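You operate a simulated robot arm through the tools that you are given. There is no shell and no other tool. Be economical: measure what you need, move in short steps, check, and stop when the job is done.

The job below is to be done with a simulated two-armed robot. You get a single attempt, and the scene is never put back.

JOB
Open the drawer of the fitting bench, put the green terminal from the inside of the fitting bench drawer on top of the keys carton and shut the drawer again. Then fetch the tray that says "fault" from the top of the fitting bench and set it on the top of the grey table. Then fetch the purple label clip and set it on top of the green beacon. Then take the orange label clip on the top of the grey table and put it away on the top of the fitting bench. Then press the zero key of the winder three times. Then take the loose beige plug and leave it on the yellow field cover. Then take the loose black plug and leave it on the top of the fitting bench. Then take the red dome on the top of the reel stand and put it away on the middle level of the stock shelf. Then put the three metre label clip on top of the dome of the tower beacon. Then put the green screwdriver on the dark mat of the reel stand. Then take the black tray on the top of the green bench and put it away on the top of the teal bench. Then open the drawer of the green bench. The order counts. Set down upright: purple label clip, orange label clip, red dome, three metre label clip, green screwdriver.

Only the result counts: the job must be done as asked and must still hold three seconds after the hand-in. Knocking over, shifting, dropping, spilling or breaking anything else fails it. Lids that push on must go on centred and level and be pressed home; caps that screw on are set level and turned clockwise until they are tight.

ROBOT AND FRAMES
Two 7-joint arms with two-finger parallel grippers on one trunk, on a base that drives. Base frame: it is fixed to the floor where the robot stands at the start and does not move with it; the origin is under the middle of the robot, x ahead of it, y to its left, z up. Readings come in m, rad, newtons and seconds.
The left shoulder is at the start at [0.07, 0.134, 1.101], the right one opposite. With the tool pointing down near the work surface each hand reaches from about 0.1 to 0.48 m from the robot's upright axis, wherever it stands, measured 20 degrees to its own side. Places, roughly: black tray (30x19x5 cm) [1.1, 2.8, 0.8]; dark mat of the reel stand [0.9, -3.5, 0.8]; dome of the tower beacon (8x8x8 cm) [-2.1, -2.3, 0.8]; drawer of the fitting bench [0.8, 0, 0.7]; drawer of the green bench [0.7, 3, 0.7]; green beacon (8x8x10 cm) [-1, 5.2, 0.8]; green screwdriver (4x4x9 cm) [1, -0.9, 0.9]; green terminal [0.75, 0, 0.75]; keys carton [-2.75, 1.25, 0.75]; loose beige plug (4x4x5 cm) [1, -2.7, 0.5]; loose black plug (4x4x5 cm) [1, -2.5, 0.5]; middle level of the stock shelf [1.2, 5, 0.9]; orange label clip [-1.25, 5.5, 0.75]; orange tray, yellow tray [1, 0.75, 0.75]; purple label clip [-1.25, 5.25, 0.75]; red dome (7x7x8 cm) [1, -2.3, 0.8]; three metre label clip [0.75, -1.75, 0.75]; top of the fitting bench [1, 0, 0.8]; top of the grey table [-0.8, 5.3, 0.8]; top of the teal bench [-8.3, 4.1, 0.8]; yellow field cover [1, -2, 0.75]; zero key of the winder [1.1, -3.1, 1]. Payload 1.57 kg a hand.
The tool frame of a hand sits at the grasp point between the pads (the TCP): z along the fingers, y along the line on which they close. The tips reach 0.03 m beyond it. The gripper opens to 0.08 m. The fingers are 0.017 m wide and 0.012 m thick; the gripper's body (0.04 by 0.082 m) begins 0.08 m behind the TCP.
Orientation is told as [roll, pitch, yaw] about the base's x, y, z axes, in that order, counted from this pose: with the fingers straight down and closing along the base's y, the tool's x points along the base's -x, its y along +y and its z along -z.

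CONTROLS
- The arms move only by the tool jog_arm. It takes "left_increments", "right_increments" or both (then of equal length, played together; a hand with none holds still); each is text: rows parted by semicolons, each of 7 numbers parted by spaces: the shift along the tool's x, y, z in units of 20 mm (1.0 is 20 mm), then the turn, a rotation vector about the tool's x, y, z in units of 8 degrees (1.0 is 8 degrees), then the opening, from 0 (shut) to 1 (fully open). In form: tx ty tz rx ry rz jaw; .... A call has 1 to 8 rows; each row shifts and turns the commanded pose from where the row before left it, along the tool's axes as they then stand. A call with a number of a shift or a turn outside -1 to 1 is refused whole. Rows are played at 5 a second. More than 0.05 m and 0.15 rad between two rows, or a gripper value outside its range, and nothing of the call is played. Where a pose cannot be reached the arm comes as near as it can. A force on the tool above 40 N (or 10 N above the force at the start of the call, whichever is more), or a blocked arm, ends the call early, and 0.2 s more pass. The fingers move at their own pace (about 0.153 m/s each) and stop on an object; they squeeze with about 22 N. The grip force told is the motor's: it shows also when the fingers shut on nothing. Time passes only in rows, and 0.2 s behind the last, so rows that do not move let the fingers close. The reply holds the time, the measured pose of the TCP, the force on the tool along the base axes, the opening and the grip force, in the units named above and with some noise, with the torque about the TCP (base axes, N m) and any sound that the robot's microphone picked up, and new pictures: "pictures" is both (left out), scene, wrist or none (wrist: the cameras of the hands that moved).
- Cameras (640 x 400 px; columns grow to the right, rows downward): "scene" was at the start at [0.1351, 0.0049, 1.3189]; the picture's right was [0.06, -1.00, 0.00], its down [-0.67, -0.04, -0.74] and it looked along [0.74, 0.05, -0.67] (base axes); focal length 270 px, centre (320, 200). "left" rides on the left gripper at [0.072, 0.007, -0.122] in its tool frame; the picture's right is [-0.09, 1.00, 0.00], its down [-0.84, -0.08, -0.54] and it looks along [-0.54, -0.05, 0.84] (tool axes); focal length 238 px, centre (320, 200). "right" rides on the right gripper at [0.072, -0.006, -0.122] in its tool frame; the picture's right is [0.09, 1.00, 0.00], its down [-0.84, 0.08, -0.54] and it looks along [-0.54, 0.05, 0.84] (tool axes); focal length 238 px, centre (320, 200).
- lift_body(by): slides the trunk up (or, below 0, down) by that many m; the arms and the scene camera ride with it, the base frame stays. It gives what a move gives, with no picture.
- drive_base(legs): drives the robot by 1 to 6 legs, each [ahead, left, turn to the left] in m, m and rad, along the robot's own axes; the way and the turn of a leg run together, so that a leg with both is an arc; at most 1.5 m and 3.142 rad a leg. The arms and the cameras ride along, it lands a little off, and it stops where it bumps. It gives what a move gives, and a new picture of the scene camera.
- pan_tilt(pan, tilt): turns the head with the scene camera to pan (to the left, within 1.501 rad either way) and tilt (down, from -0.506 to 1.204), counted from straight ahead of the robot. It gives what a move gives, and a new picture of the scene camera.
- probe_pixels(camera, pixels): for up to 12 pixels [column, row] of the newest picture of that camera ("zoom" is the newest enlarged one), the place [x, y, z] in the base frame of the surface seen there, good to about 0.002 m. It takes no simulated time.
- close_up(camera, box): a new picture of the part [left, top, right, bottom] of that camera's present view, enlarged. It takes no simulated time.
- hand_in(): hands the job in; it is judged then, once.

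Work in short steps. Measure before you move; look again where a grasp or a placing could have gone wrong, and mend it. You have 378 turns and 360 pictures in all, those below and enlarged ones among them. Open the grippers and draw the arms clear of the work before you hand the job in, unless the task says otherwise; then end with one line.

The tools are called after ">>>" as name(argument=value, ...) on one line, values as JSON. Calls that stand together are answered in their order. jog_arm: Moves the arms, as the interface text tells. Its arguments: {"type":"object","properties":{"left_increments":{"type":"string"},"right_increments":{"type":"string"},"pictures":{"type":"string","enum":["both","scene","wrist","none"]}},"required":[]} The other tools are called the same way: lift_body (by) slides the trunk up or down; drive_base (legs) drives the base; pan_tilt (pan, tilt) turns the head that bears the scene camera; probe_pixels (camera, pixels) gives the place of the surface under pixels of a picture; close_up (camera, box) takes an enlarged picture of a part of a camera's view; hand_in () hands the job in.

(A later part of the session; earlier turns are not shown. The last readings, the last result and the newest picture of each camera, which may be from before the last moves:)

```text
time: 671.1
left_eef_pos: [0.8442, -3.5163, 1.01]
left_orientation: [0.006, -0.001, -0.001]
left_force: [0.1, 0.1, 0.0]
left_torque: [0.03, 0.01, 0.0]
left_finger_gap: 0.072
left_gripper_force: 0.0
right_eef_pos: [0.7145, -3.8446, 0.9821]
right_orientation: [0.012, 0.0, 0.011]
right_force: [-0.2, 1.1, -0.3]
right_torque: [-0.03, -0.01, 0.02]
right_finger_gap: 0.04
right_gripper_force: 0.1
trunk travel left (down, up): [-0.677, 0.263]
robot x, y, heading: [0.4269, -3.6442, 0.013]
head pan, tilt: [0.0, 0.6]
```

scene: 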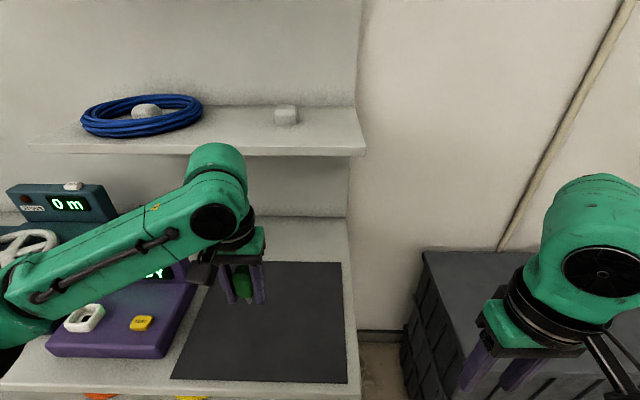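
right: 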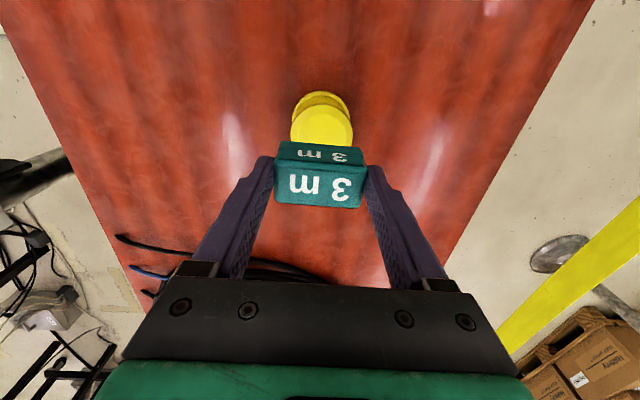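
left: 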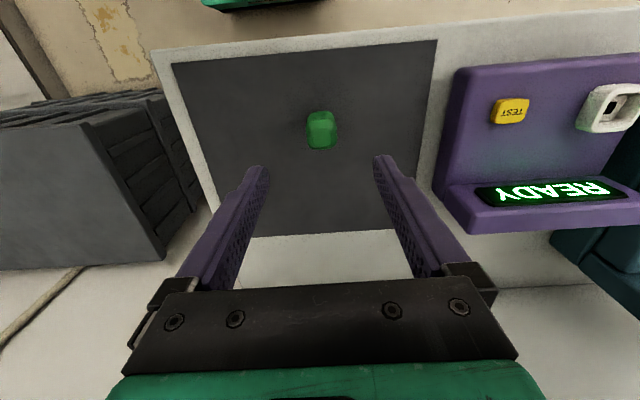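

The screwdriver stands on the mat. Retract and travel north to look at the black tray on the green bench.

>>> jog_arm(left_increments="1 0.5 -0.5 0 0 0 0.5;1 0.5 -0.5 0 0 0 0.5;1 0.5 0 0 0 0 0.5;1 0.5 0 0 0 0 0.5;1 0.5 0 0 0 0 0.5;1 0 0 0 0 0 0.5;1 0 0 0 0 0 0.5", pictures="none")

>>> drive_base(legs=[[-0.65, 0, -0.008], [0, 1.45, 0], [0, 1.45, 0], [0, 1.45, 0], [0, 1.45, 0]])

>>> pan_tilt(pan=0.3, tilt=0.45)

```text
time: 672.7
left_eef_pos: [0.7256, -3.467, 1.0283]
left_orientation: [0.007, -0.004, 0.001]
left_force: [0.1, -0.6, -1.2]
left_torque: [-0.02, -0.01, 0.01]
left_finger_gap: 0.0399
left_gripper_force: 0.1
left hand out of reach, approached as far as the arm can: row 7
right_eef_pos: [0.7154, -3.8452, 0.9824]
right_orientation: [0.009, 0.0, 0.011]
right_force: [-0.6, -0.6, 0.1]
right_torque: [0.05, -0.02, 0.01]
right_finger_gap: 0.0402
right_gripper_force: 0.0
trunk travel left (down, up): [-0.677, 0.263]
robot x, y, heading: [0.4281, -3.6383, 0.018]
head pan, tilt: [0.0, 0.6]
```

```text
time: 703.5
left_eef_pos: [-0.3087, 2.3348, 1.0297]
left_orientation: [0.006, -0.001, 0.085]
left_force: [0.3, 0.3, 0.6]
left_torque: [0.0, 0.0, 0.03]
left_finger_gap: 0.0401
left_gripper_force: 0.0
right_eef_pos: [-0.288, 1.9569, 0.9821]
right_orientation: [0.011, -0.001, 0.097]
right_force: [-0.6, 0.4, -0.1]
right_torque: [-0.01, -0.01, -0.02]
right_finger_gap: 0.0399
right_gripper_force: 0.1
trunk travel left (down, up): [-0.677, 0.263]
robot x, y, heading: [-0.5913, 2.137, 0.094]
head pan, tilt: [0.0, 0.6]
```

scene: 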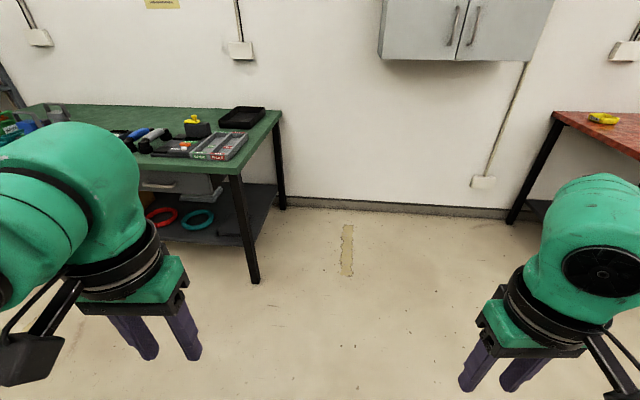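

```text
time: 704.3
left_eef_pos: [-0.3081, 2.3338, 1.0294]
left_orientation: [0.006, -0.002, 0.085]
left_force: [-0.5, -1.2, 0.2]
left_torque: [0.0, -0.01, -0.01]
left_finger_gap: 0.0399
left_gripper_force: 0.1
right_eef_pos: [-0.287, 1.957, 0.9821]
right_orientation: [0.009, -0.001, 0.097]
right_force: [-0.3, 1.0, -0.8]
right_torque: [0.01, 0.01, 0.01]
right_finger_gap: 0.0399
right_gripper_force: 0.0
trunk travel left (down, up): [-0.677, 0.263]
robot x, y, heading: [-0.5876, 2.1365, 0.094]
head pan, tilt: [0.3, 0.45]
```

scene: 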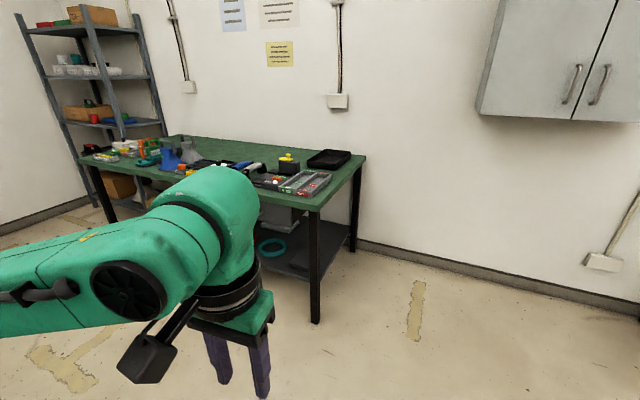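

>>> probe_pixels(camera="scene", pixels=[[318, 152], [351, 155], [342, 168], [308, 165], [330, 158], [365, 157], [320, 210], [315, 300], [305, 185], [480, 110], [288, 165]])

>>> close_up(camera="scene", box=[230, 130, 380, 225])

```text
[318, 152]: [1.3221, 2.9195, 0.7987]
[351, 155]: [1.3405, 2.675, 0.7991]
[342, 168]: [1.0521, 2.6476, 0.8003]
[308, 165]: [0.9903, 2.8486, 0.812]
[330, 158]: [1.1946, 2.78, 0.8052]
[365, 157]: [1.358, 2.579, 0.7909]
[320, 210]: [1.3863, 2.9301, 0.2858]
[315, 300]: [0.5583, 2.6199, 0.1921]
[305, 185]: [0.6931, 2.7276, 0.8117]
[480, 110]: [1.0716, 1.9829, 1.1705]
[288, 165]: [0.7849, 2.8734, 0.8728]
```

```text
4.21 times, centred on (305, 178) of scene
```

zoom: 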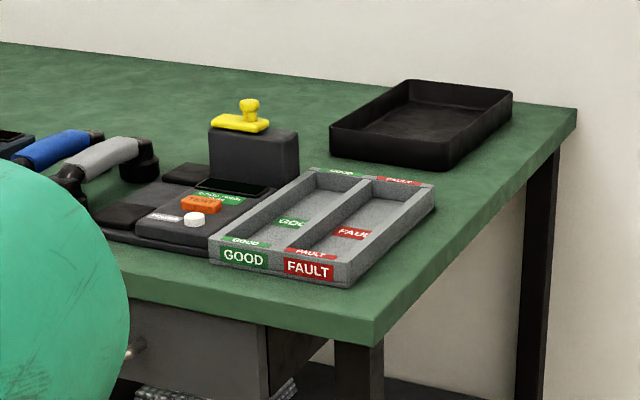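

Black tray: x≈1.0–1.32, y≈2.67–2.88, rim ≈0.85, near the bench's south end (y 2.58). I'll come from the south-west with the left hand; lower the trunk 0.15 so the right elbow passes under the wall cabinet.

>>> lift_body(by=-0.15)

>>> jog_arm(left_increments="0 0 -1 0 0 0 0.7;0 0 -1 0 0 0 0.7;0 0 -1 0 0 0 0.7;0 0 -1 0 0 0 0.7;0 0 -1 0 0 0 0.7;0 0 -1 0 0 0 0.7", pictures="none")

>>> drive_base(legs=[[0.9, -0.05, 0], [0, 0, 0.4]])

>>> pan_tilt(pan=0.1, tilt=0.55)

```text
time: 706.1
left_eef_pos: [-0.3089, 2.3348, 0.8793]
left_orientation: [0.006, -0.001, 0.086]
left_force: [-0.4, 0.0, 0.4]
left_torque: [-0.02, 0.03, -0.06]
left_finger_gap: 0.04
left_gripper_force: 0.1
right_eef_pos: [-0.2874, 1.9566, 0.8324]
right_orientation: [0.01, 0.002, 0.097]
right_force: [-0.9, 0.2, 0.6]
right_torque: [0.01, 0.0, 0.03]
right_finger_gap: 0.04
right_gripper_force: 0.0
trunk travel left (down, up): [-0.527, 0.413]
robot x, y, heading: [-0.5908, 2.1338, 0.09]
head pan, tilt: [0.3, 0.45]
```

```text
time: 707.5
left_eef_pos: [-0.3086, 2.3311, 0.9976]
left_orientation: [0.007, -0.001, 0.085]
left_force: [-1.0, 0.4, -0.3]
left_torque: [0.0, 0.0, 0.02]
left_finger_gap: 0.056
left_gripper_force: 0.0
right_eef_pos: [-0.288, 1.9568, 0.8314]
right_orientation: [0.01, -0.002, 0.097]
right_force: [-0.7, -0.2, -1.0]
right_torque: [0.0, -0.03, 0.0]
right_finger_gap: 0.0399
right_gripper_force: 0.1
trunk travel left (down, up): [-0.527, 0.413]
robot x, y, heading: [-0.5862, 2.1343, 0.093]
head pan, tilt: [0.3, 0.45]
```

```text
time: 713.5
left_eef_pos: [0.5326, 2.433, 0.9977]
left_orientation: [0.008, -0.001, 0.434]
left_force: [-0.7, -0.2, 0.1]
left_torque: [0.01, -0.03, 0.01]
left_finger_gap: 0.0559
left_gripper_force: 0.0
right_eef_pos: [0.6797, 2.0869, 0.8317]
right_orientation: [0.01, 0.0, 0.443]
right_force: [-0.2, -0.6, 0.1]
right_torque: [0.03, 0.0, 0.02]
right_finger_gap: 0.04
right_gripper_force: 0.1
trunk travel left (down, up): [-0.527, 0.413]
robot x, y, heading: [0.3376, 2.1483, 0.44]
head pan, tilt: [0.3, 0.45]
```

scene: 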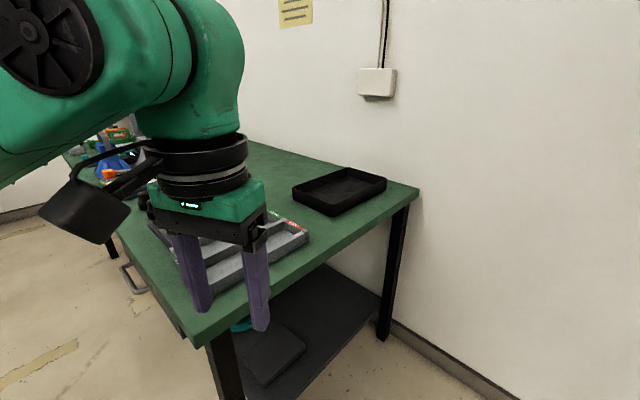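

```text
time: 714.2
left_eef_pos: [0.5318, 2.433, 0.9982]
left_orientation: [0.006, -0.001, 0.432]
left_force: [0.1, -0.3, 0.5]
left_torque: [0.03, -0.03, 0.01]
left_finger_gap: 0.0559
left_gripper_force: 0.1
right_eef_pos: [0.679, 2.0873, 0.8315]
right_orientation: [0.01, 0.0, 0.444]
right_force: [0.2, 0.4, 0.1]
right_torque: [-0.04, 0.0, 0.01]
right_finger_gap: 0.0398
right_gripper_force: 0.1
trunk travel left (down, up): [-0.527, 0.413]
robot x, y, heading: [0.3357, 2.1524, 0.442]
head pan, tilt: [0.099, 0.55]
```

scene: 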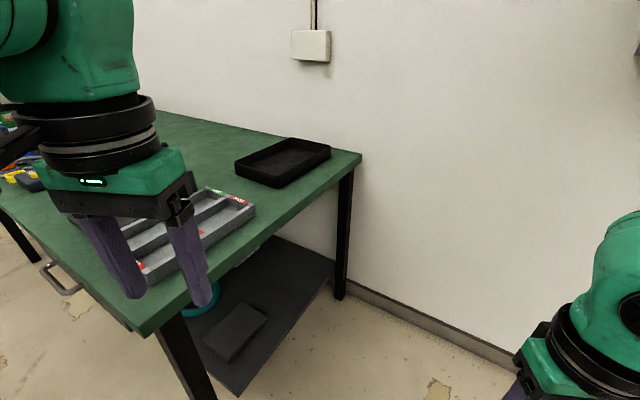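

>>> close_up(camera="scene", box=[220, 125, 380, 225])

>>> probe_pixels(camera="zoom", pixels=[[65, 155], [225, 205], [330, 145], [440, 85], [285, 60], [230, 235], [330, 175], [250, 150], [440, 110], [555, 120]])

```text
4.00 times, centred on (300, 175) of scene
```

zoom: 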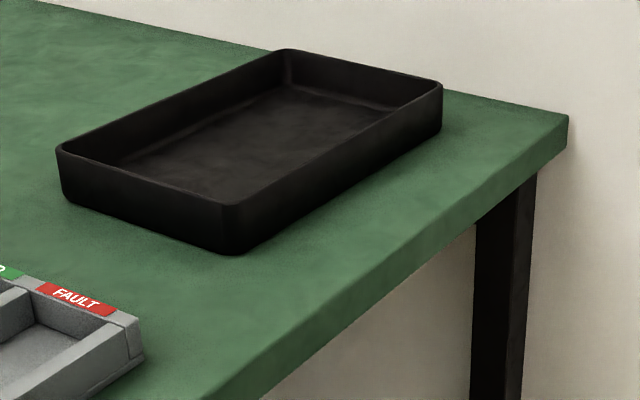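

```text
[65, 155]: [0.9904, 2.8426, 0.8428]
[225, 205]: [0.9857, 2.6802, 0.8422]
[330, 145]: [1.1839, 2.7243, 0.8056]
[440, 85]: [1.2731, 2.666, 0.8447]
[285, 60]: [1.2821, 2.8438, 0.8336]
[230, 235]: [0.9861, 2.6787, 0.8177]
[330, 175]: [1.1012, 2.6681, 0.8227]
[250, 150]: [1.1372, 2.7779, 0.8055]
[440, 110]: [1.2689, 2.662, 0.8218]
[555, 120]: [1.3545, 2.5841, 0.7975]
```

South wall rim at y≈2.671, mid x≈1.134, rim 0.845, floor 0.8055. Drive to about (0.83,2.31), heading 0.5.

>>> drive_base(legs=[[0.514, -0.069, 0.06]])

```text
time: 717.3
left_eef_pos: [1.0145, 2.6232, 0.9973]
left_orientation: [0.009, -0.002, 0.495]
left_force: [-0.7, 0.3, -0.2]
left_torque: [0.02, 0.01, 0.01]
left_finger_gap: 0.0558
left_gripper_force: 0.1
right_eef_pos: [1.1836, 2.2865, 0.8321]
right_orientation: [0.011, -0.001, 0.505]
right_force: [0.4, -0.3, 0.2]
right_torque: [-0.03, 0.01, 0.01]
right_finger_gap: 0.0399
right_gripper_force: 0.0
trunk travel left (down, up): [-0.527, 0.413]
robot x, y, heading: [0.837, 2.3327, 0.499]
head pan, tilt: [0.099, 0.55]
```

scene: 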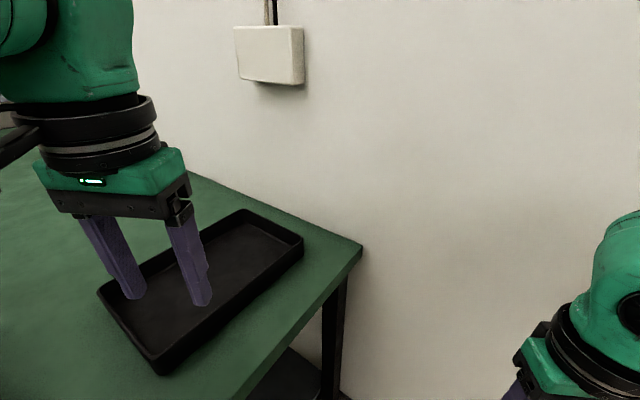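

Turn the left hand to yaw 0 and move above the south wall's middle.

>>> jog_arm(left_increments="0 0 0 0 0 0.9 0.7;0 0 0 0 0 0.9 0.7;0 0 0 0 0 0.9 0.7;0 0 0 0 0 0.85 0.7;0 0 0 0 0 0 0.7", pictures="none")

>>> jog_arm(left_increments="-1 0.4 0 0 0 0 0.7;-1 0.4 0 0 0 0 0.7;-1 0.4 0 0 0 0 0.7;-1 0.4 0 0 0 0 0.7;-1 0.4 0 0 0 0 0.7;-1 0.4 0 0 0 0 0.7;0 0 1 0 0 0 0.7;0 0 1 0 0 0 0.7", pictures="wrist")

```text
time: 718.5
left_eef_pos: [1.0154, 2.6233, 0.9978]
left_orientation: [0.007, 0.001, -0.005]
left_force: [0.1, -0.4, -0.2]
left_torque: [-0.03, -0.01, -0.03]
left_finger_gap: 0.0559
left_gripper_force: 0.0
right_eef_pos: [1.1837, 2.2857, 0.8313]
right_orientation: [0.011, 0.0, 0.504]
right_force: [-0.3, 0.8, -0.9]
right_torque: [0.03, -0.03, 0.0]
right_finger_gap: 0.0401
right_gripper_force: 0.0
trunk travel left (down, up): [-0.527, 0.413]
robot x, y, heading: [0.8366, 2.3274, 0.505]
head pan, tilt: [0.099, 0.55]
```

```text
time: 720.3
left_eef_pos: [1.137, 2.6709, 0.9579]
left_orientation: [0.007, 0.002, -0.002]
left_force: [-0.3, -0.5, -0.1]
left_torque: [0.02, 0.0, -0.01]
left_finger_gap: 0.0559
left_gripper_force: 0.1
right_eef_pos: [1.1841, 2.2867, 0.8316]
right_orientation: [0.011, 0.001, 0.504]
right_force: [-0.6, -0.1, 0.3]
right_torque: [0.06, 0.0, 0.01]
right_finger_gap: 0.0402
right_gripper_force: 0.0
trunk travel left (down, up): [-0.527, 0.413]
robot x, y, heading: [0.832, 2.3331, 0.501]
head pan, tilt: [0.099, 0.55]
```

left: 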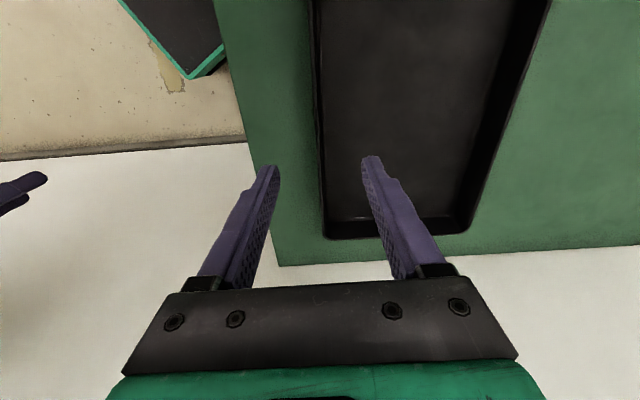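

Wall lies between the fingers. Descend 5.9 units to z≈0.84 and close.

>>> jog_arm(left_increments="0 0 1 0 0 0 0.7;0 0 1 0 0 0 0.7;0 0 1 0 0 0 0.7;0 0 1 0 0 0 0.7;0 0 1 0 0 0 0.7;0 0 0.85 0 0 0 0.7;0 0 0 0 0 0 0.7", pictures="none")

>>> jog_arm(left_increments="0 0 0 0 0 0 0;0 0 0 0 0 0 0;0 0 0 0 0 0 0;0 0 0 0 0 0 0", pictures="wrist")

```text
time: 721.9
left_eef_pos: [1.133, 2.6719, 0.8406]
left_orientation: [0.007, 0.0, -0.003]
left_force: [-1.0, 0.5, -0.3]
left_torque: [-0.02, 0.0, 0.01]
left_finger_gap: 0.0562
left_gripper_force: 0.1
right_eef_pos: [1.1836, 2.2863, 0.8306]
right_orientation: [0.012, 0.0, 0.505]
right_force: [-0.2, 0.0, 0.3]
right_torque: [0.01, 0.03, 0.01]
right_finger_gap: 0.0399
right_gripper_force: 0.0
trunk travel left (down, up): [-0.527, 0.413]
robot x, y, heading: [0.8361, 2.3319, 0.499]
head pan, tilt: [0.099, 0.55]
```

```text
time: 722.9
left_eef_pos: [1.133, 2.671, 0.8395]
left_orientation: [0.008, 0.002, -0.002]
left_force: [0.3, 0.3, 0.3]
left_torque: [-0.27, -0.18, -0.05]
left_finger_gap: 0.0048
left_gripper_force: 22.3
right_eef_pos: [1.1836, 2.2857, 0.8321]
right_orientation: [0.01, 0.0, 0.505]
right_force: [0.0, 0.2, -0.2]
right_torque: [0.0, -0.01, -0.02]
right_finger_gap: 0.04
right_gripper_force: 0.0
trunk travel left (down, up): [-0.527, 0.413]
robot x, y, heading: [0.8345, 2.3306, 0.501]
head pan, tilt: [0.099, 0.55]
```

left: 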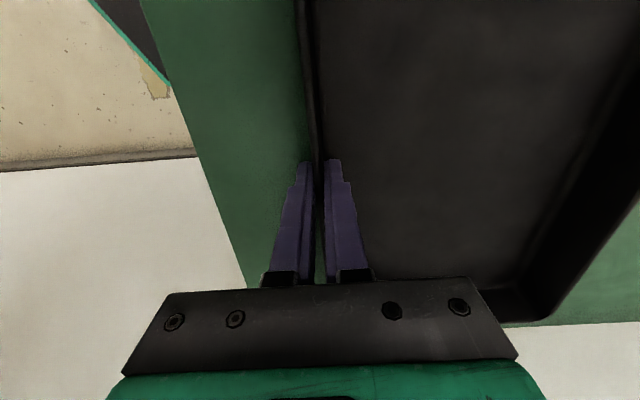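

Gripped (4.8 mm wall). Lift slowly 6 cm and look.

>>> jog_arm(left_increments="0 0 -0.3 0 0 0 0;0 0 -0.4 0 0 0 0;0 0 -0.6 0 0 0 0;0 0 -0.8 0 0 0 0;0 0 -1 0 0 0 0;0 0 0 0 0 0 0", pictures="both")

```text
time: 724.3
left_eef_pos: [1.1351, 2.6711, 0.9028]
left_orientation: [0.007, 0.001, -0.002]
left_force: [0.1, -0.4, -2.4]
left_torque: [-0.25, 0.0, 0.02]
left_finger_gap: 0.0048
left_gripper_force: 22.3
right_eef_pos: [1.1821, 2.2875, 0.8314]
right_orientation: [0.011, 0.0, 0.504]
right_force: [-0.3, 0.5, 0.3]
right_torque: [0.0, -0.01, 0.02]
right_finger_gap: 0.0398
right_gripper_force: 0.1
trunk travel left (down, up): [-0.527, 0.413]
robot x, y, heading: [0.837, 2.3282, 0.498]
head pan, tilt: [0.099, 0.55]
```

scene: 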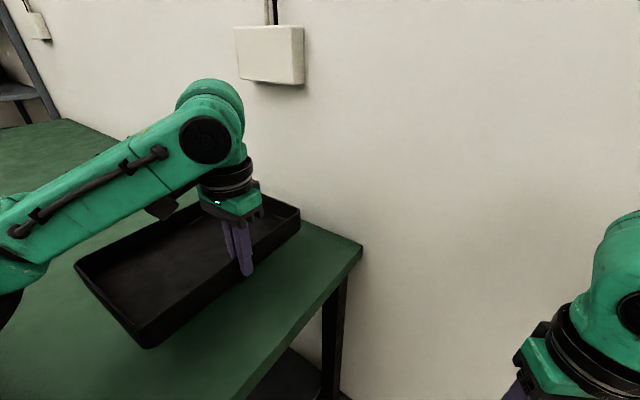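
left: 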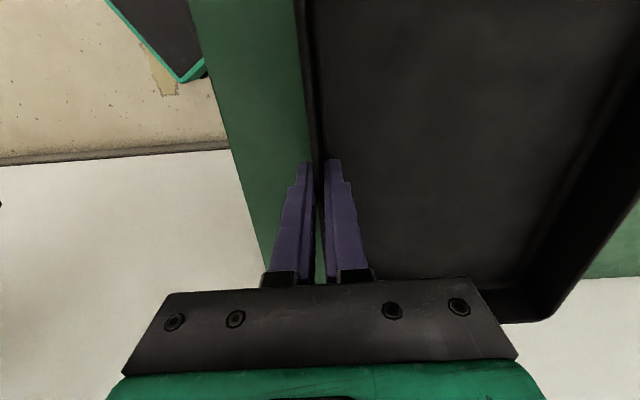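

The tray hangs level (2.4 N, 0.25 N·m). Raise it and back out.

>>> jog_arm(left_increments="0 0 -1 0 0 0 0;0 0 -1 0 0 0 0;0 0 -1 0 0 0 0;0 0 -1 0 0 0 0;0 0 0 0 0 0 0", pictures="none")

>>> drive_base(legs=[[-0.35, 0, 0], [-0.8, 0, 0], [0, 0, 1.07]])

>>> close_up(camera="left", box=[0, 0, 640, 400])

```text
time: 725.5
left_eef_pos: [1.1347, 2.6717, 0.9843]
left_orientation: [0.008, 0.001, -0.001]
left_force: [0.9, 0.7, -2.7]
left_torque: [-0.27, 0.01, 0.0]
left_finger_gap: 0.005
left_gripper_force: 22.2
right_eef_pos: [1.1839, 2.2867, 0.831]
right_orientation: [0.011, -0.001, 0.504]
right_force: [-0.6, 0.1, 0.5]
right_torque: [0.01, -0.02, 0.02]
right_finger_gap: 0.0398
right_gripper_force: 0.0
trunk travel left (down, up): [-0.527, 0.413]
robot x, y, heading: [0.8388, 2.3261, 0.501]
head pan, tilt: [0.099, 0.55]
```

```text
time: 734.5
left_eef_pos: [-0.3512, 2.1948, 0.9831]
left_orientation: [0.007, 0.0, 1.1]
left_force: [0.7, 0.0, -2.4]
left_torque: [-0.11, -0.23, -0.04]
left_finger_gap: 0.0048
left_gripper_force: 21.9
right_eef_pos: [0.0156, 2.0644, 0.8312]
right_orientation: [0.01, 0.0, 1.608]
right_force: [0.1, -0.6, -0.5]
right_torque: [0.0, 0.02, 0.0]
right_finger_gap: 0.0401
right_gripper_force: 0.1
trunk travel left (down, up): [-0.527, 0.413]
robot x, y, heading: [-0.18, 1.7752, 1.601]
head pan, tilt: [0.099, 0.55]
```

scene: 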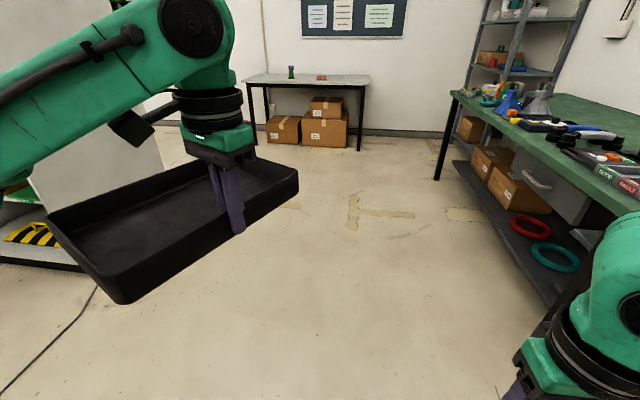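

```text
1.00 times, centred on (320, 200) of left (not enlarged: the box is as wide or as high as the picture)
```

zoom: 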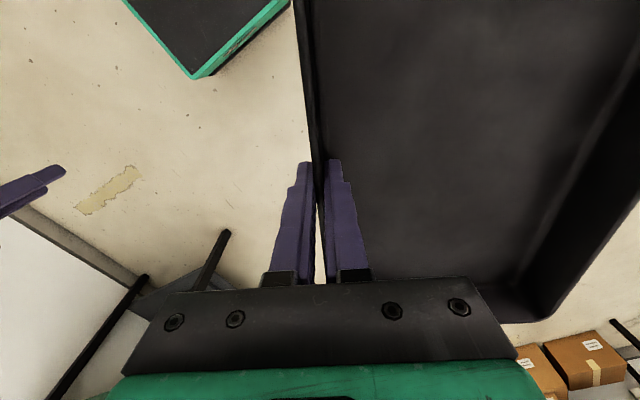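

Tray secure. Drive north to y≈4.2 and turn west.

>>> drive_base(legs=[[1.25, 0, -0.03], [1.2, 0, 0], [0, 0, 1.57]])

>>> pan_tilt(pan=-0.2, tilt=0.3)

```text
time: 750.2
left_eef_pos: [-0.6648, 4.0786, 0.9837]
left_orientation: [0.006, 0.001, 2.629]
left_force: [0.5, -0.2, -1.9]
left_torque: [0.23, -0.12, 0.01]
left_finger_gap: 0.0047
left_gripper_force: 22.1
right_eef_pos: [-0.519, 4.4383, 0.8307]
right_orientation: [0.011, -0.001, 3.134]
right_force: [0.1, -0.1, 0.5]
right_torque: [-0.04, 0.0, 0.01]
right_finger_gap: 0.04
right_gripper_force: 0.1
trunk travel left (down, up): [-0.527, 0.413]
robot x, y, heading: [-0.2346, 4.2307, 3.126]
head pan, tilt: [0.099, 0.55]
```

scene: 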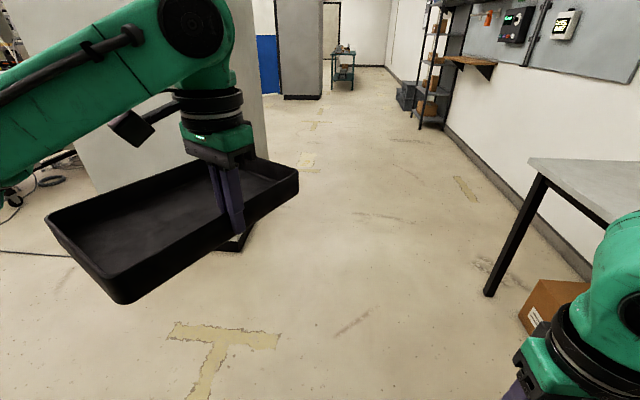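

```text
time: 751.0
left_eef_pos: [-0.6646, 4.0777, 0.983]
left_orientation: [0.008, 0.002, 2.629]
left_force: [0.1, -0.3, -2.8]
left_torque: [0.2, -0.1, 0.02]
left_finger_gap: 0.0049
left_gripper_force: 22.2
right_eef_pos: [-0.5181, 4.4391, 0.8311]
right_orientation: [0.011, 0.0, 3.135]
right_force: [-0.1, -0.2, 0.6]
right_torque: [0.01, 0.01, 0.0]
right_finger_gap: 0.04
right_gripper_force: 0.1
trunk travel left (down, up): [-0.527, 0.413]
robot x, y, heading: [-0.2344, 4.2304, 3.132]
head pan, tilt: [-0.201, 0.3]
```

scene: 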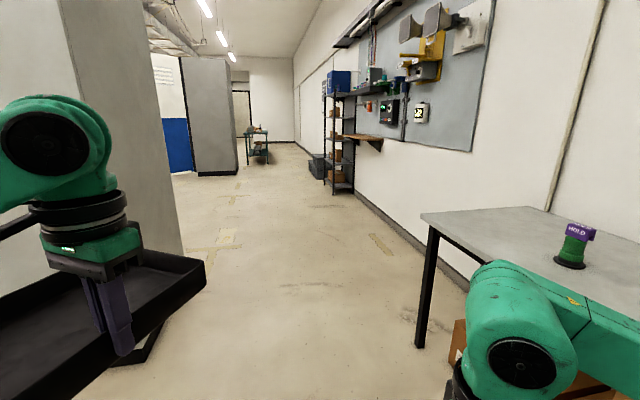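

The teal bench is far ahead at (258,148). Probe distances along the corridor.

>>> probe_pixels(camera="scene", pixels=[[258, 133], [250, 150], [265, 150], [268, 162], [250, 162], [215, 175], [185, 172], [340, 190], [185, 250], [320, 178], [372, 140], [335, 100]])

>>> close_up(camera="scene", box=[220, 100, 310, 180])

```text
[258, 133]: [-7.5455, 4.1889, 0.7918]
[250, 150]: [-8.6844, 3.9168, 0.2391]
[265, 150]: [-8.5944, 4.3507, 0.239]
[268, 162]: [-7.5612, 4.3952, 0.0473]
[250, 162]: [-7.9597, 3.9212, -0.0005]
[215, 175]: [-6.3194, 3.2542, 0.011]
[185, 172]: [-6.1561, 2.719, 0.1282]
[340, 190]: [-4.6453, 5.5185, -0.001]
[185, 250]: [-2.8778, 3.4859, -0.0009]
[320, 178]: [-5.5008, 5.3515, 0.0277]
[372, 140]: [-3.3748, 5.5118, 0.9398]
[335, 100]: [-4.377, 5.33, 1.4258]
```

```text
5.00 times, centred on (265, 140) of scene
```

zoom: 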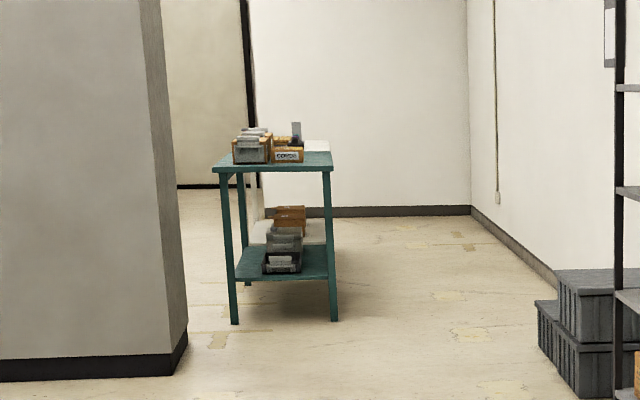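

Corridor is clear along y≈4.25. Drive west about 6 m.

>>> drive_base(legs=[[1.5, -0.05, 0.01], [1.5, 0, 0], [1.5, 0, 0], [1.2, 0, 0]])

>>> pan_tilt(pan=0.0, tilt=0.4)

```text
refused: leg 1 is longer than a leg can be; nothing moved
```

```text
time: 751.8
left_eef_pos: [-0.6646, 4.0779, 0.9828]
left_orientation: [0.006, 0.001, 2.628]
left_force: [0.6, 0.0, -2.8]
left_torque: [0.2, -0.12, 0.01]
left_finger_gap: 0.0048
left_gripper_force: 21.7
right_eef_pos: [-0.5176, 4.4387, 0.8318]
right_orientation: [0.011, 0.0, 3.134]
right_force: [0.5, 0.5, 0.2]
right_torque: [-0.03, -0.02, -0.01]
right_finger_gap: 0.04
right_gripper_force: 0.1
trunk travel left (down, up): [-0.527, 0.413]
robot x, y, heading: [-0.2325, 4.231, 3.135]
head pan, tilt: [0.0, 0.4]
```

scene: 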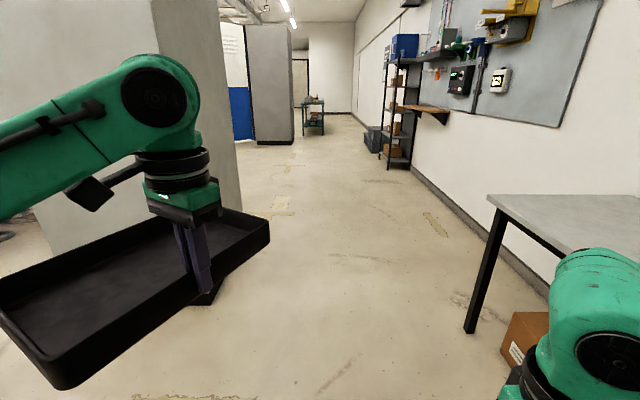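

>>> drive_base(legs=[[1.4, -0.05, 0.005], [1.4, 0, 0], [1.4, 0, 0], [1.4, 0, 0]])

```text
time: 778.5
left_eef_pos: [-6.2568, 4.1935, 0.9832]
left_orientation: [0.007, 0.002, 2.618]
left_force: [0.2, 0.2, -2.5]
left_torque: [0.21, -0.12, -0.01]
left_finger_gap: 0.0049
left_gripper_force: 21.7
right_eef_pos: [-6.1076, 4.5519, 0.8322]
right_orientation: [0.01, 0.0, 3.126]
right_force: [-0.2, 0.2, -0.4]
right_torque: [-0.02, 0.05, 0.03]
right_finger_gap: 0.0396
right_gripper_force: 0.0
trunk travel left (down, up): [-0.527, 0.413]
robot x, y, heading: [-5.8268, 4.3389, 3.12]
head pan, tilt: [0.0, 0.4]
```

scene: 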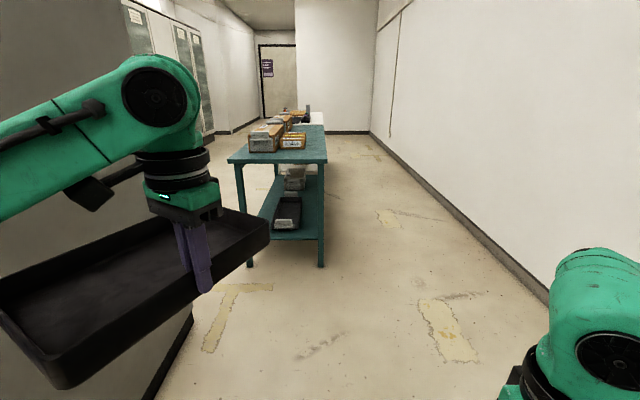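

>>> close_up(camera="scene", box=[215, 95, 345, 180])

>>> probe_pixels(camera="scene", pixels=[[235, 158], [322, 158], [250, 147], [292, 148], [312, 140], [318, 123], [300, 118], [265, 135], [325, 150], [285, 155]])

```text
4.71 times, centred on (280, 138) of scene
```

zoom: 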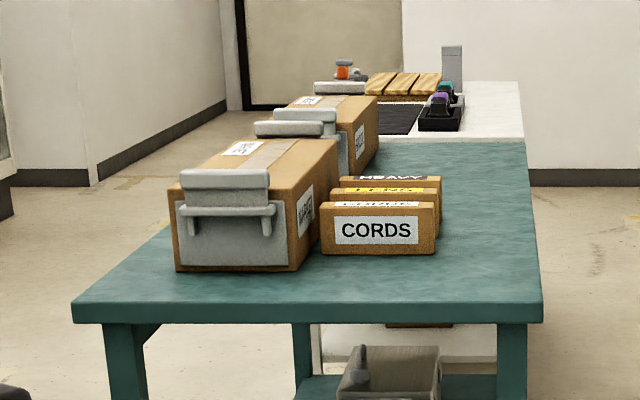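

```text
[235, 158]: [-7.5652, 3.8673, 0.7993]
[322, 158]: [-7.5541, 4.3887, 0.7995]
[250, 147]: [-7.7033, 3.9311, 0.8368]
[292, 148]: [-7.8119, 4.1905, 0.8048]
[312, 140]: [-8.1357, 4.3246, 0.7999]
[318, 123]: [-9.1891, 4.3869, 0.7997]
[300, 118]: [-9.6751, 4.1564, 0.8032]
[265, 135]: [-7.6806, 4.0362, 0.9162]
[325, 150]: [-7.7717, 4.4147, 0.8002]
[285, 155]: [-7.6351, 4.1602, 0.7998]
```

Free area appears on the bench's north side beyond the CORDS boxes (x≈-8.2…-8.7). Raise the trunk 0.15 and go along the north side to look.

>>> lift_body(by=0.15)

>>> drive_base(legs=[[0.6, -0.46, 0.02], [0.9, 0, 0]])

>>> pan_tilt(pan=0.35, tilt=0.4)

```text
time: 780.2
left_eef_pos: [-6.2584, 4.1937, 1.1327]
left_orientation: [0.007, 0.002, 2.62]
left_force: [-0.2, -1.0, -3.0]
left_torque: [0.19, -0.15, -0.01]
left_finger_gap: 0.0051
left_gripper_force: 21.6
right_eef_pos: [-6.1083, 4.5532, 0.9813]
right_orientation: [0.008, 0.001, 3.126]
right_force: [1.2, -0.2, 0.1]
right_torque: [-0.01, 0.03, 0.01]
right_finger_gap: 0.04
right_gripper_force: 0.1
trunk travel left (down, up): [-0.677, 0.263]
robot x, y, heading: [-5.8283, 4.3417, 3.125]
head pan, tilt: [0.0, 0.4]
```

```text
time: 788.8
left_eef_pos: [-7.7634, 4.6625, 1.133]
left_orientation: [0.008, 0.001, 2.643]
left_force: [-0.1, -0.1, -2.5]
left_torque: [0.23, -0.12, 0.02]
left_finger_gap: 0.0047
left_gripper_force: 22.1
right_eef_pos: [-7.6208, 5.0254, 0.9812]
right_orientation: [0.011, 0.001, -3.134]
right_force: [-0.6, 0.2, -0.8]
right_torque: [0.03, 0.0, 0.02]
right_finger_gap: 0.0401
right_gripper_force: 0.0
trunk travel left (down, up): [-0.677, 0.263]
robot x, y, heading: [-7.3376, 4.8234, -3.133]
head pan, tilt: [0.0, 0.4]
```

scene: 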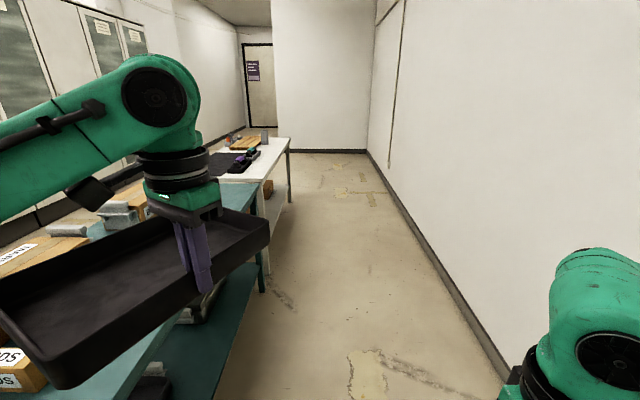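

```text
time: 789.6
left_eef_pos: [-7.7624, 4.6624, 1.1331]
left_orientation: [0.008, 0.003, 2.642]
left_force: [1.2, -0.7, -2.9]
left_torque: [0.2, -0.16, 0.01]
left_finger_gap: 0.0048
left_gripper_force: 22.5
right_eef_pos: [-7.6213, 5.0253, 0.9819]
right_orientation: [0.011, -0.001, -3.134]
right_force: [0.0, -0.3, -0.2]
right_torque: [-0.03, 0.03, 0.0]
right_finger_gap: 0.04
right_gripper_force: 0.1
trunk travel left (down, up): [-0.677, 0.263]
robot x, y, heading: [-7.3351, 4.8205, -3.142]
head pan, tilt: [0.351, 0.4]
```

scene: 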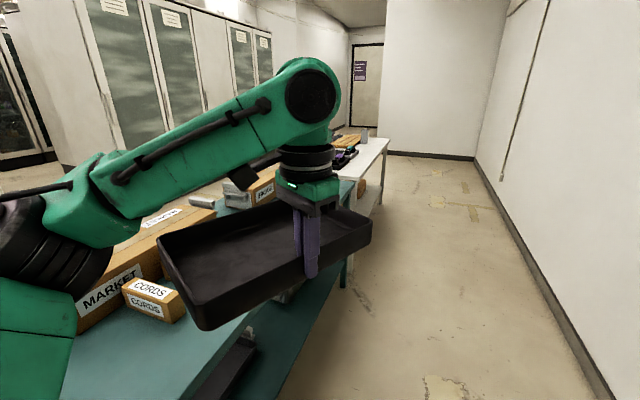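

>>> probe_pixels(camera="scene", pixels=[[345, 190], [338, 185], [365, 160], [350, 185], [270, 310], [235, 345], [160, 310], [262, 190], [205, 340], [180, 345], [345, 262], [245, 205]])

>>> drive_base(legs=[[0.75, 0, 0]])

```text
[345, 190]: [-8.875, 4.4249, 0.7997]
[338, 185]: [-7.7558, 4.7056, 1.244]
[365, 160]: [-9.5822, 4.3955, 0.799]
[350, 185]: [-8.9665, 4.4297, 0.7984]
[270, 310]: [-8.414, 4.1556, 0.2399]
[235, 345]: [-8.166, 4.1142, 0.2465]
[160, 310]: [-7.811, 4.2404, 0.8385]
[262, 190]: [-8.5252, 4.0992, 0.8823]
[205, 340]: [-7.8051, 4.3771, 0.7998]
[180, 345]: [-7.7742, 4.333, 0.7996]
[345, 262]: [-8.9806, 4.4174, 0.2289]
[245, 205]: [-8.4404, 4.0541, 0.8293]
```

```text
time: 793.7
left_eef_pos: [-8.5289, 4.6682, 1.1331]
left_orientation: [0.008, 0.001, 2.631]
left_force: [0.6, -0.4, -2.7]
left_torque: [0.23, -0.14, 0.01]
left_finger_gap: 0.005
left_gripper_force: 21.4
right_eef_pos: [-8.3844, 5.0287, 0.9811]
right_orientation: [0.012, 0.0, 3.139]
right_force: [-0.4, 0.8, 0.1]
right_torque: [0.0, 0.02, 0.01]
right_finger_gap: 0.0398
right_gripper_force: 0.0
trunk travel left (down, up): [-0.677, 0.263]
robot x, y, heading: [-8.0985, 4.818, 3.138]
head pan, tilt: [0.351, 0.4]
```

scene: 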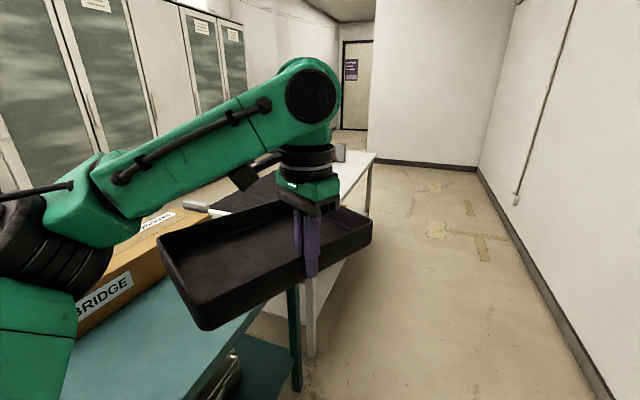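

Turn left 0.5 rad so the tray's long side lies along the bench, and view the free area.

>>> drive_base(legs=[[0, 0, 0.505]])

>>> pan_tilt(pan=0.2, tilt=0.75)

```text
time: 795.6
left_eef_pos: [-8.3993, 4.4784, 1.1334]
left_orientation: [0.008, 0.003, -3.14]
left_force: [0.1, -0.6, -2.5]
left_torque: [0.26, 0.03, -0.06]
left_finger_gap: 0.0046
left_gripper_force: 21.6
right_eef_pos: [-8.4483, 4.8637, 0.982]
right_orientation: [0.011, 0.0, -2.633]
right_force: [0.3, 0.6, 0.8]
right_torque: [-0.01, 0.02, -0.02]
right_finger_gap: 0.0401
right_gripper_force: 0.0
trunk travel left (down, up): [-0.677, 0.263]
robot x, y, heading: [-8.1028, 4.8246, -2.629]
head pan, tilt: [0.351, 0.4]
```

scene: 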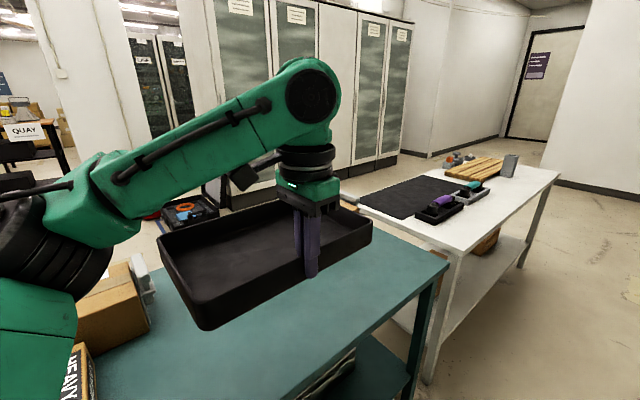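

```text
time: 796.4
left_eef_pos: [-8.3983, 4.4796, 1.1336]
left_orientation: [0.006, 0.003, -3.139]
left_force: [-0.2, 0.3, -2.7]
left_torque: [0.26, -0.01, 0.01]
left_finger_gap: 0.0051
left_gripper_force: 22.1
right_eef_pos: [-8.4495, 4.8642, 0.9813]
right_orientation: [0.01, 0.001, -2.631]
right_force: [0.9, -0.6, 0.6]
right_torque: [0.01, 0.02, -0.02]
right_finger_gap: 0.0402
right_gripper_force: 0.1
trunk travel left (down, up): [-0.677, 0.263]
robot x, y, heading: [-8.0997, 4.8218, -2.635]
head pan, tilt: [0.201, 0.75]
```

scene: 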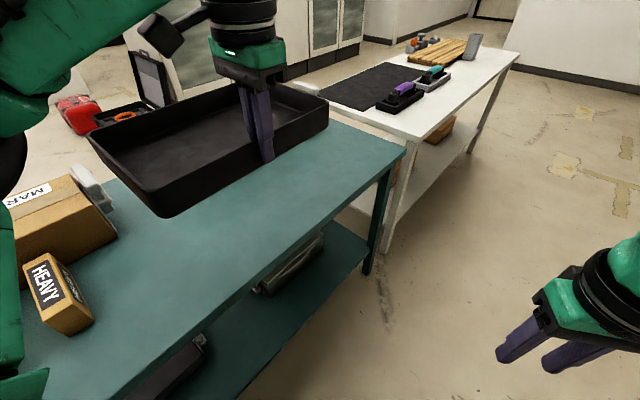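

Free area is x≈-8.2…-8.9, y≥4.15. Shift the base slightly, then lower the tray with the arm.

>>> drive_base(legs=[[0.089, 0.058, 0]])

>>> jog_arm(left_increments="0 0 1 0 0 0 0;0 0 1 0 0 0 0;0 0 1 0 0 0 0;0 0 1 0 0 0 0;0 0 1 0 0 0 0;0 0 1 0 0 0 0;0 0 1 0 0 0 0;0 0 0 0 0 0 0", pictures="both")

```text
time: 797.6
left_eef_pos: [-8.4494, 4.3862, 1.1332]
left_orientation: [0.007, 0.002, -3.137]
left_force: [-0.7, 0.0, -2.3]
left_torque: [0.26, 0.01, -0.01]
left_finger_gap: 0.0046
left_gripper_force: 22.1
right_eef_pos: [-8.5021, 4.771, 0.9817]
right_orientation: [0.01, -0.004, -2.631]
right_force: [0.5, 0.3, -1.1]
right_torque: [-0.01, 0.01, 0.0]
right_finger_gap: 0.04
right_gripper_force: 0.0
trunk travel left (down, up): [-0.677, 0.263]
robot x, y, heading: [-8.1533, 4.7309, -2.633]
head pan, tilt: [0.201, 0.75]
```

scene: 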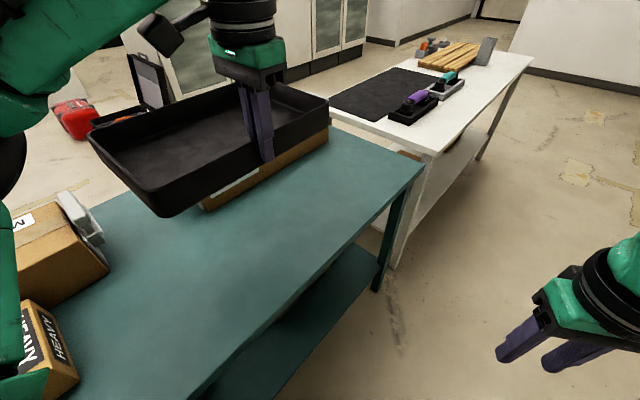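

```text
time: 799.4
left_eef_pos: [-8.4494, 4.3848, 0.9928]
left_orientation: [0.007, 0.001, -3.137]
left_force: [0.2, -0.7, -2.7]
left_torque: [0.27, -0.01, 0.03]
left_finger_gap: 0.0049
left_gripper_force: 22.3
right_eef_pos: [-8.5027, 4.7701, 0.9815]
right_orientation: [0.01, 0.0, -2.631]
right_force: [-0.1, -0.3, 0.4]
right_torque: [-0.04, -0.01, -0.03]
right_finger_gap: 0.0399
right_gripper_force: 0.1
trunk travel left (down, up): [-0.677, 0.263]
robot x, y, heading: [-8.1552, 4.7265, -2.637]
head pan, tilt: [0.201, 0.75]
```

scene: 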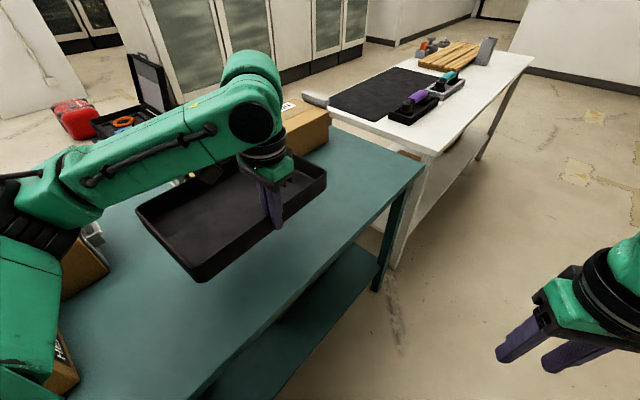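
left: 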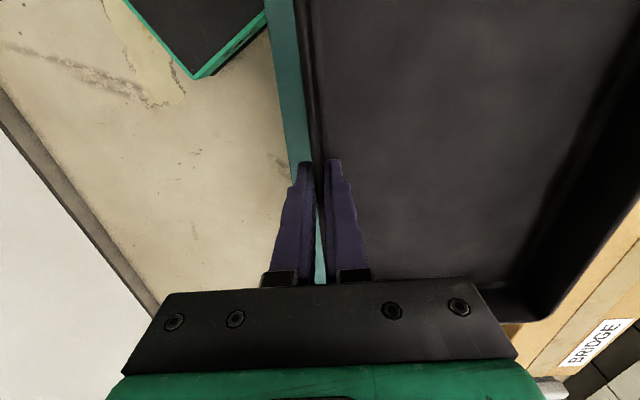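

The BRIDGE box is near the tray's far side; probe its north face and the tray's far edge.

>>> probe_pixels(camera="left", pixels=[[560, 345], [620, 280], [540, 330], [600, 240], [540, 300], [575, 360]])

>>> probe_pixels(camera="scene", pixels=[[315, 130], [320, 140], [300, 115], [326, 150], [200, 280], [140, 205], [330, 160], [310, 180]])

```text
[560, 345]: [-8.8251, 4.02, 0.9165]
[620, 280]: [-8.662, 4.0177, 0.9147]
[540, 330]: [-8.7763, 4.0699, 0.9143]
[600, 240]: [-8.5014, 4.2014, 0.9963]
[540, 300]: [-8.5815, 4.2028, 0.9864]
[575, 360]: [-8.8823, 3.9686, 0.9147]
```

```text
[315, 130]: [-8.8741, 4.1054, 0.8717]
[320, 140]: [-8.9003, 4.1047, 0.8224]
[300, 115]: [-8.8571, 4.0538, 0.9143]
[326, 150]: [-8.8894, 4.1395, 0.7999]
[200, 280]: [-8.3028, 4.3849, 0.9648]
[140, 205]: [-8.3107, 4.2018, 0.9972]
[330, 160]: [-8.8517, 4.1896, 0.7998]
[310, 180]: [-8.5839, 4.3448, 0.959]
```

Clearance is ~9 cm. Lower 7 units, then slowly to contact.

>>> jog_arm(left_increments="0 0 1 0 0 0 0;0 0 1 0 0 0 0;0 0 1 0 0 0 0;0 0 1 0 0 0 0;0 0 1 0 0 0 0;0 0 1 0 0 0 0;0 0 0.9 0 0 0 0;0 0 0 0 0 0 0", pictures="none")

>>> jog_arm(left_increments="0 0 0.3 0 0 0 0;0 0 0.15 0 0 0 0;0 0 0.1 0 0 0 0;0 0 0 0 0 0 0", pictures="scene")

```text
time: 801.2
left_eef_pos: [-8.4503, 4.3845, 0.8546]
left_orientation: [0.008, 0.002, -3.139]
left_force: [0.4, 0.0, -2.7]
left_torque: [0.28, -0.03, 0.0]
left_finger_gap: 0.005
left_gripper_force: 22.2
right_eef_pos: [-8.5003, 4.771, 0.9817]
right_orientation: [0.01, 0.001, -2.632]
right_force: [-0.4, 0.0, 0.0]
right_torque: [-0.03, -0.01, 0.02]
right_finger_gap: 0.0402
right_gripper_force: 0.1
trunk travel left (down, up): [-0.677, 0.263]
robot x, y, heading: [-8.1549, 4.727, -2.634]
head pan, tilt: [0.201, 0.75]
```

```text
time: 802.2
left_eef_pos: [-8.4498, 4.3826, 0.8448]
left_orientation: [0.008, 0.002, -3.138]
left_force: [0.2, 0.6, -2.7]
left_torque: [0.23, 0.0, -0.02]
left_finger_gap: 0.005
left_gripper_force: 22.5
right_eef_pos: [-8.5022, 4.7697, 0.9813]
right_orientation: [0.011, 0.0, -2.631]
right_force: [-0.3, 0.9, 0.1]
right_torque: [-0.04, 0.01, 0.0]
right_finger_gap: 0.0403
right_gripper_force: 0.0
trunk travel left (down, up): [-0.677, 0.263]
robot x, y, heading: [-8.1538, 4.7307, -2.635]
head pan, tilt: [0.201, 0.75]
```

scene: 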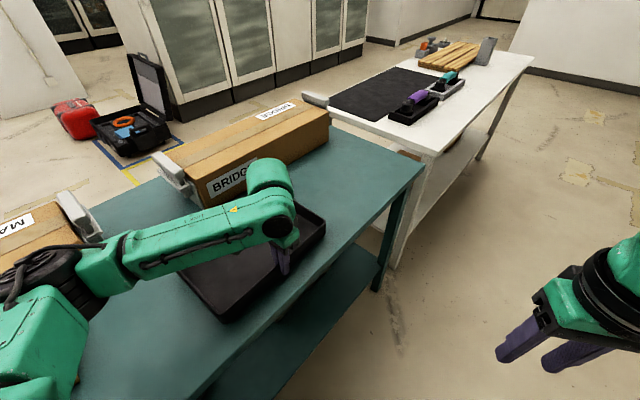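

>>> jog_arm(left_increments="0 0 0.1 0 0 0 0;0 0 0.1 0 0 0 0;0 0 0 0 0 0 0", pictures="none")

>>> probe_pixels(camera="scene", pixels=[[75, 260], [60, 285], [80, 225], [40, 225], [60, 240]])

```text
time: 803.0
left_eef_pos: [-8.4487, 4.3825, 0.8406]
left_orientation: [0.007, 0.002, -3.138]
left_force: [0.9, 0.3, -3.0]
left_torque: [0.23, -0.02, 0.02]
left_finger_gap: 0.0047
left_gripper_force: 22.0
right_eef_pos: [-8.5018, 4.7707, 0.9815]
right_orientation: [0.011, 0.001, -2.629]
right_force: [0.5, -0.2, 0.0]
right_torque: [-0.02, -0.01, 0.01]
right_finger_gap: 0.04
right_gripper_force: 0.0
trunk travel left (down, up): [-0.677, 0.263]
robot x, y, heading: [-8.1492, 4.7314, -2.631]
head pan, tilt: [0.201, 0.75]
```

```text
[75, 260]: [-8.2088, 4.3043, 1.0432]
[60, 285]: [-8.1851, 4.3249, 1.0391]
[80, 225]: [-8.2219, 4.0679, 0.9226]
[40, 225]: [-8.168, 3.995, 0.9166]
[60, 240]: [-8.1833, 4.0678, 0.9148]
```

Elbow is clear of the boxes. Continue to contact.

>>> jog_arm(left_increments="0 0 0.08 0 0 0 0;0 0 0.06 0 0 0 0;0 0 0 0 0 0 0", pictures="none")

```text
time: 803.8
left_eef_pos: [-8.45, 4.3829, 0.8395]
left_orientation: [0.009, -0.004, -3.138]
left_force: [-3.3, -3.6, 15.3]
left_torque: [0.12, -0.22, -0.05]
left_finger_gap: 0.0047
left_gripper_force: 21.9
right_eef_pos: [-8.5012, 4.7704, 0.9825]
right_orientation: [0.01, 0.001, -2.63]
right_force: [0.0, -0.7, 0.2]
right_torque: [-0.01, -0.01, -0.01]
right_finger_gap: 0.0401
right_gripper_force: 0.1
trunk travel left (down, up): [-0.677, 0.263]
robot x, y, heading: [-8.155, 4.73, -2.63]
head pan, tilt: [0.201, 0.75]
```

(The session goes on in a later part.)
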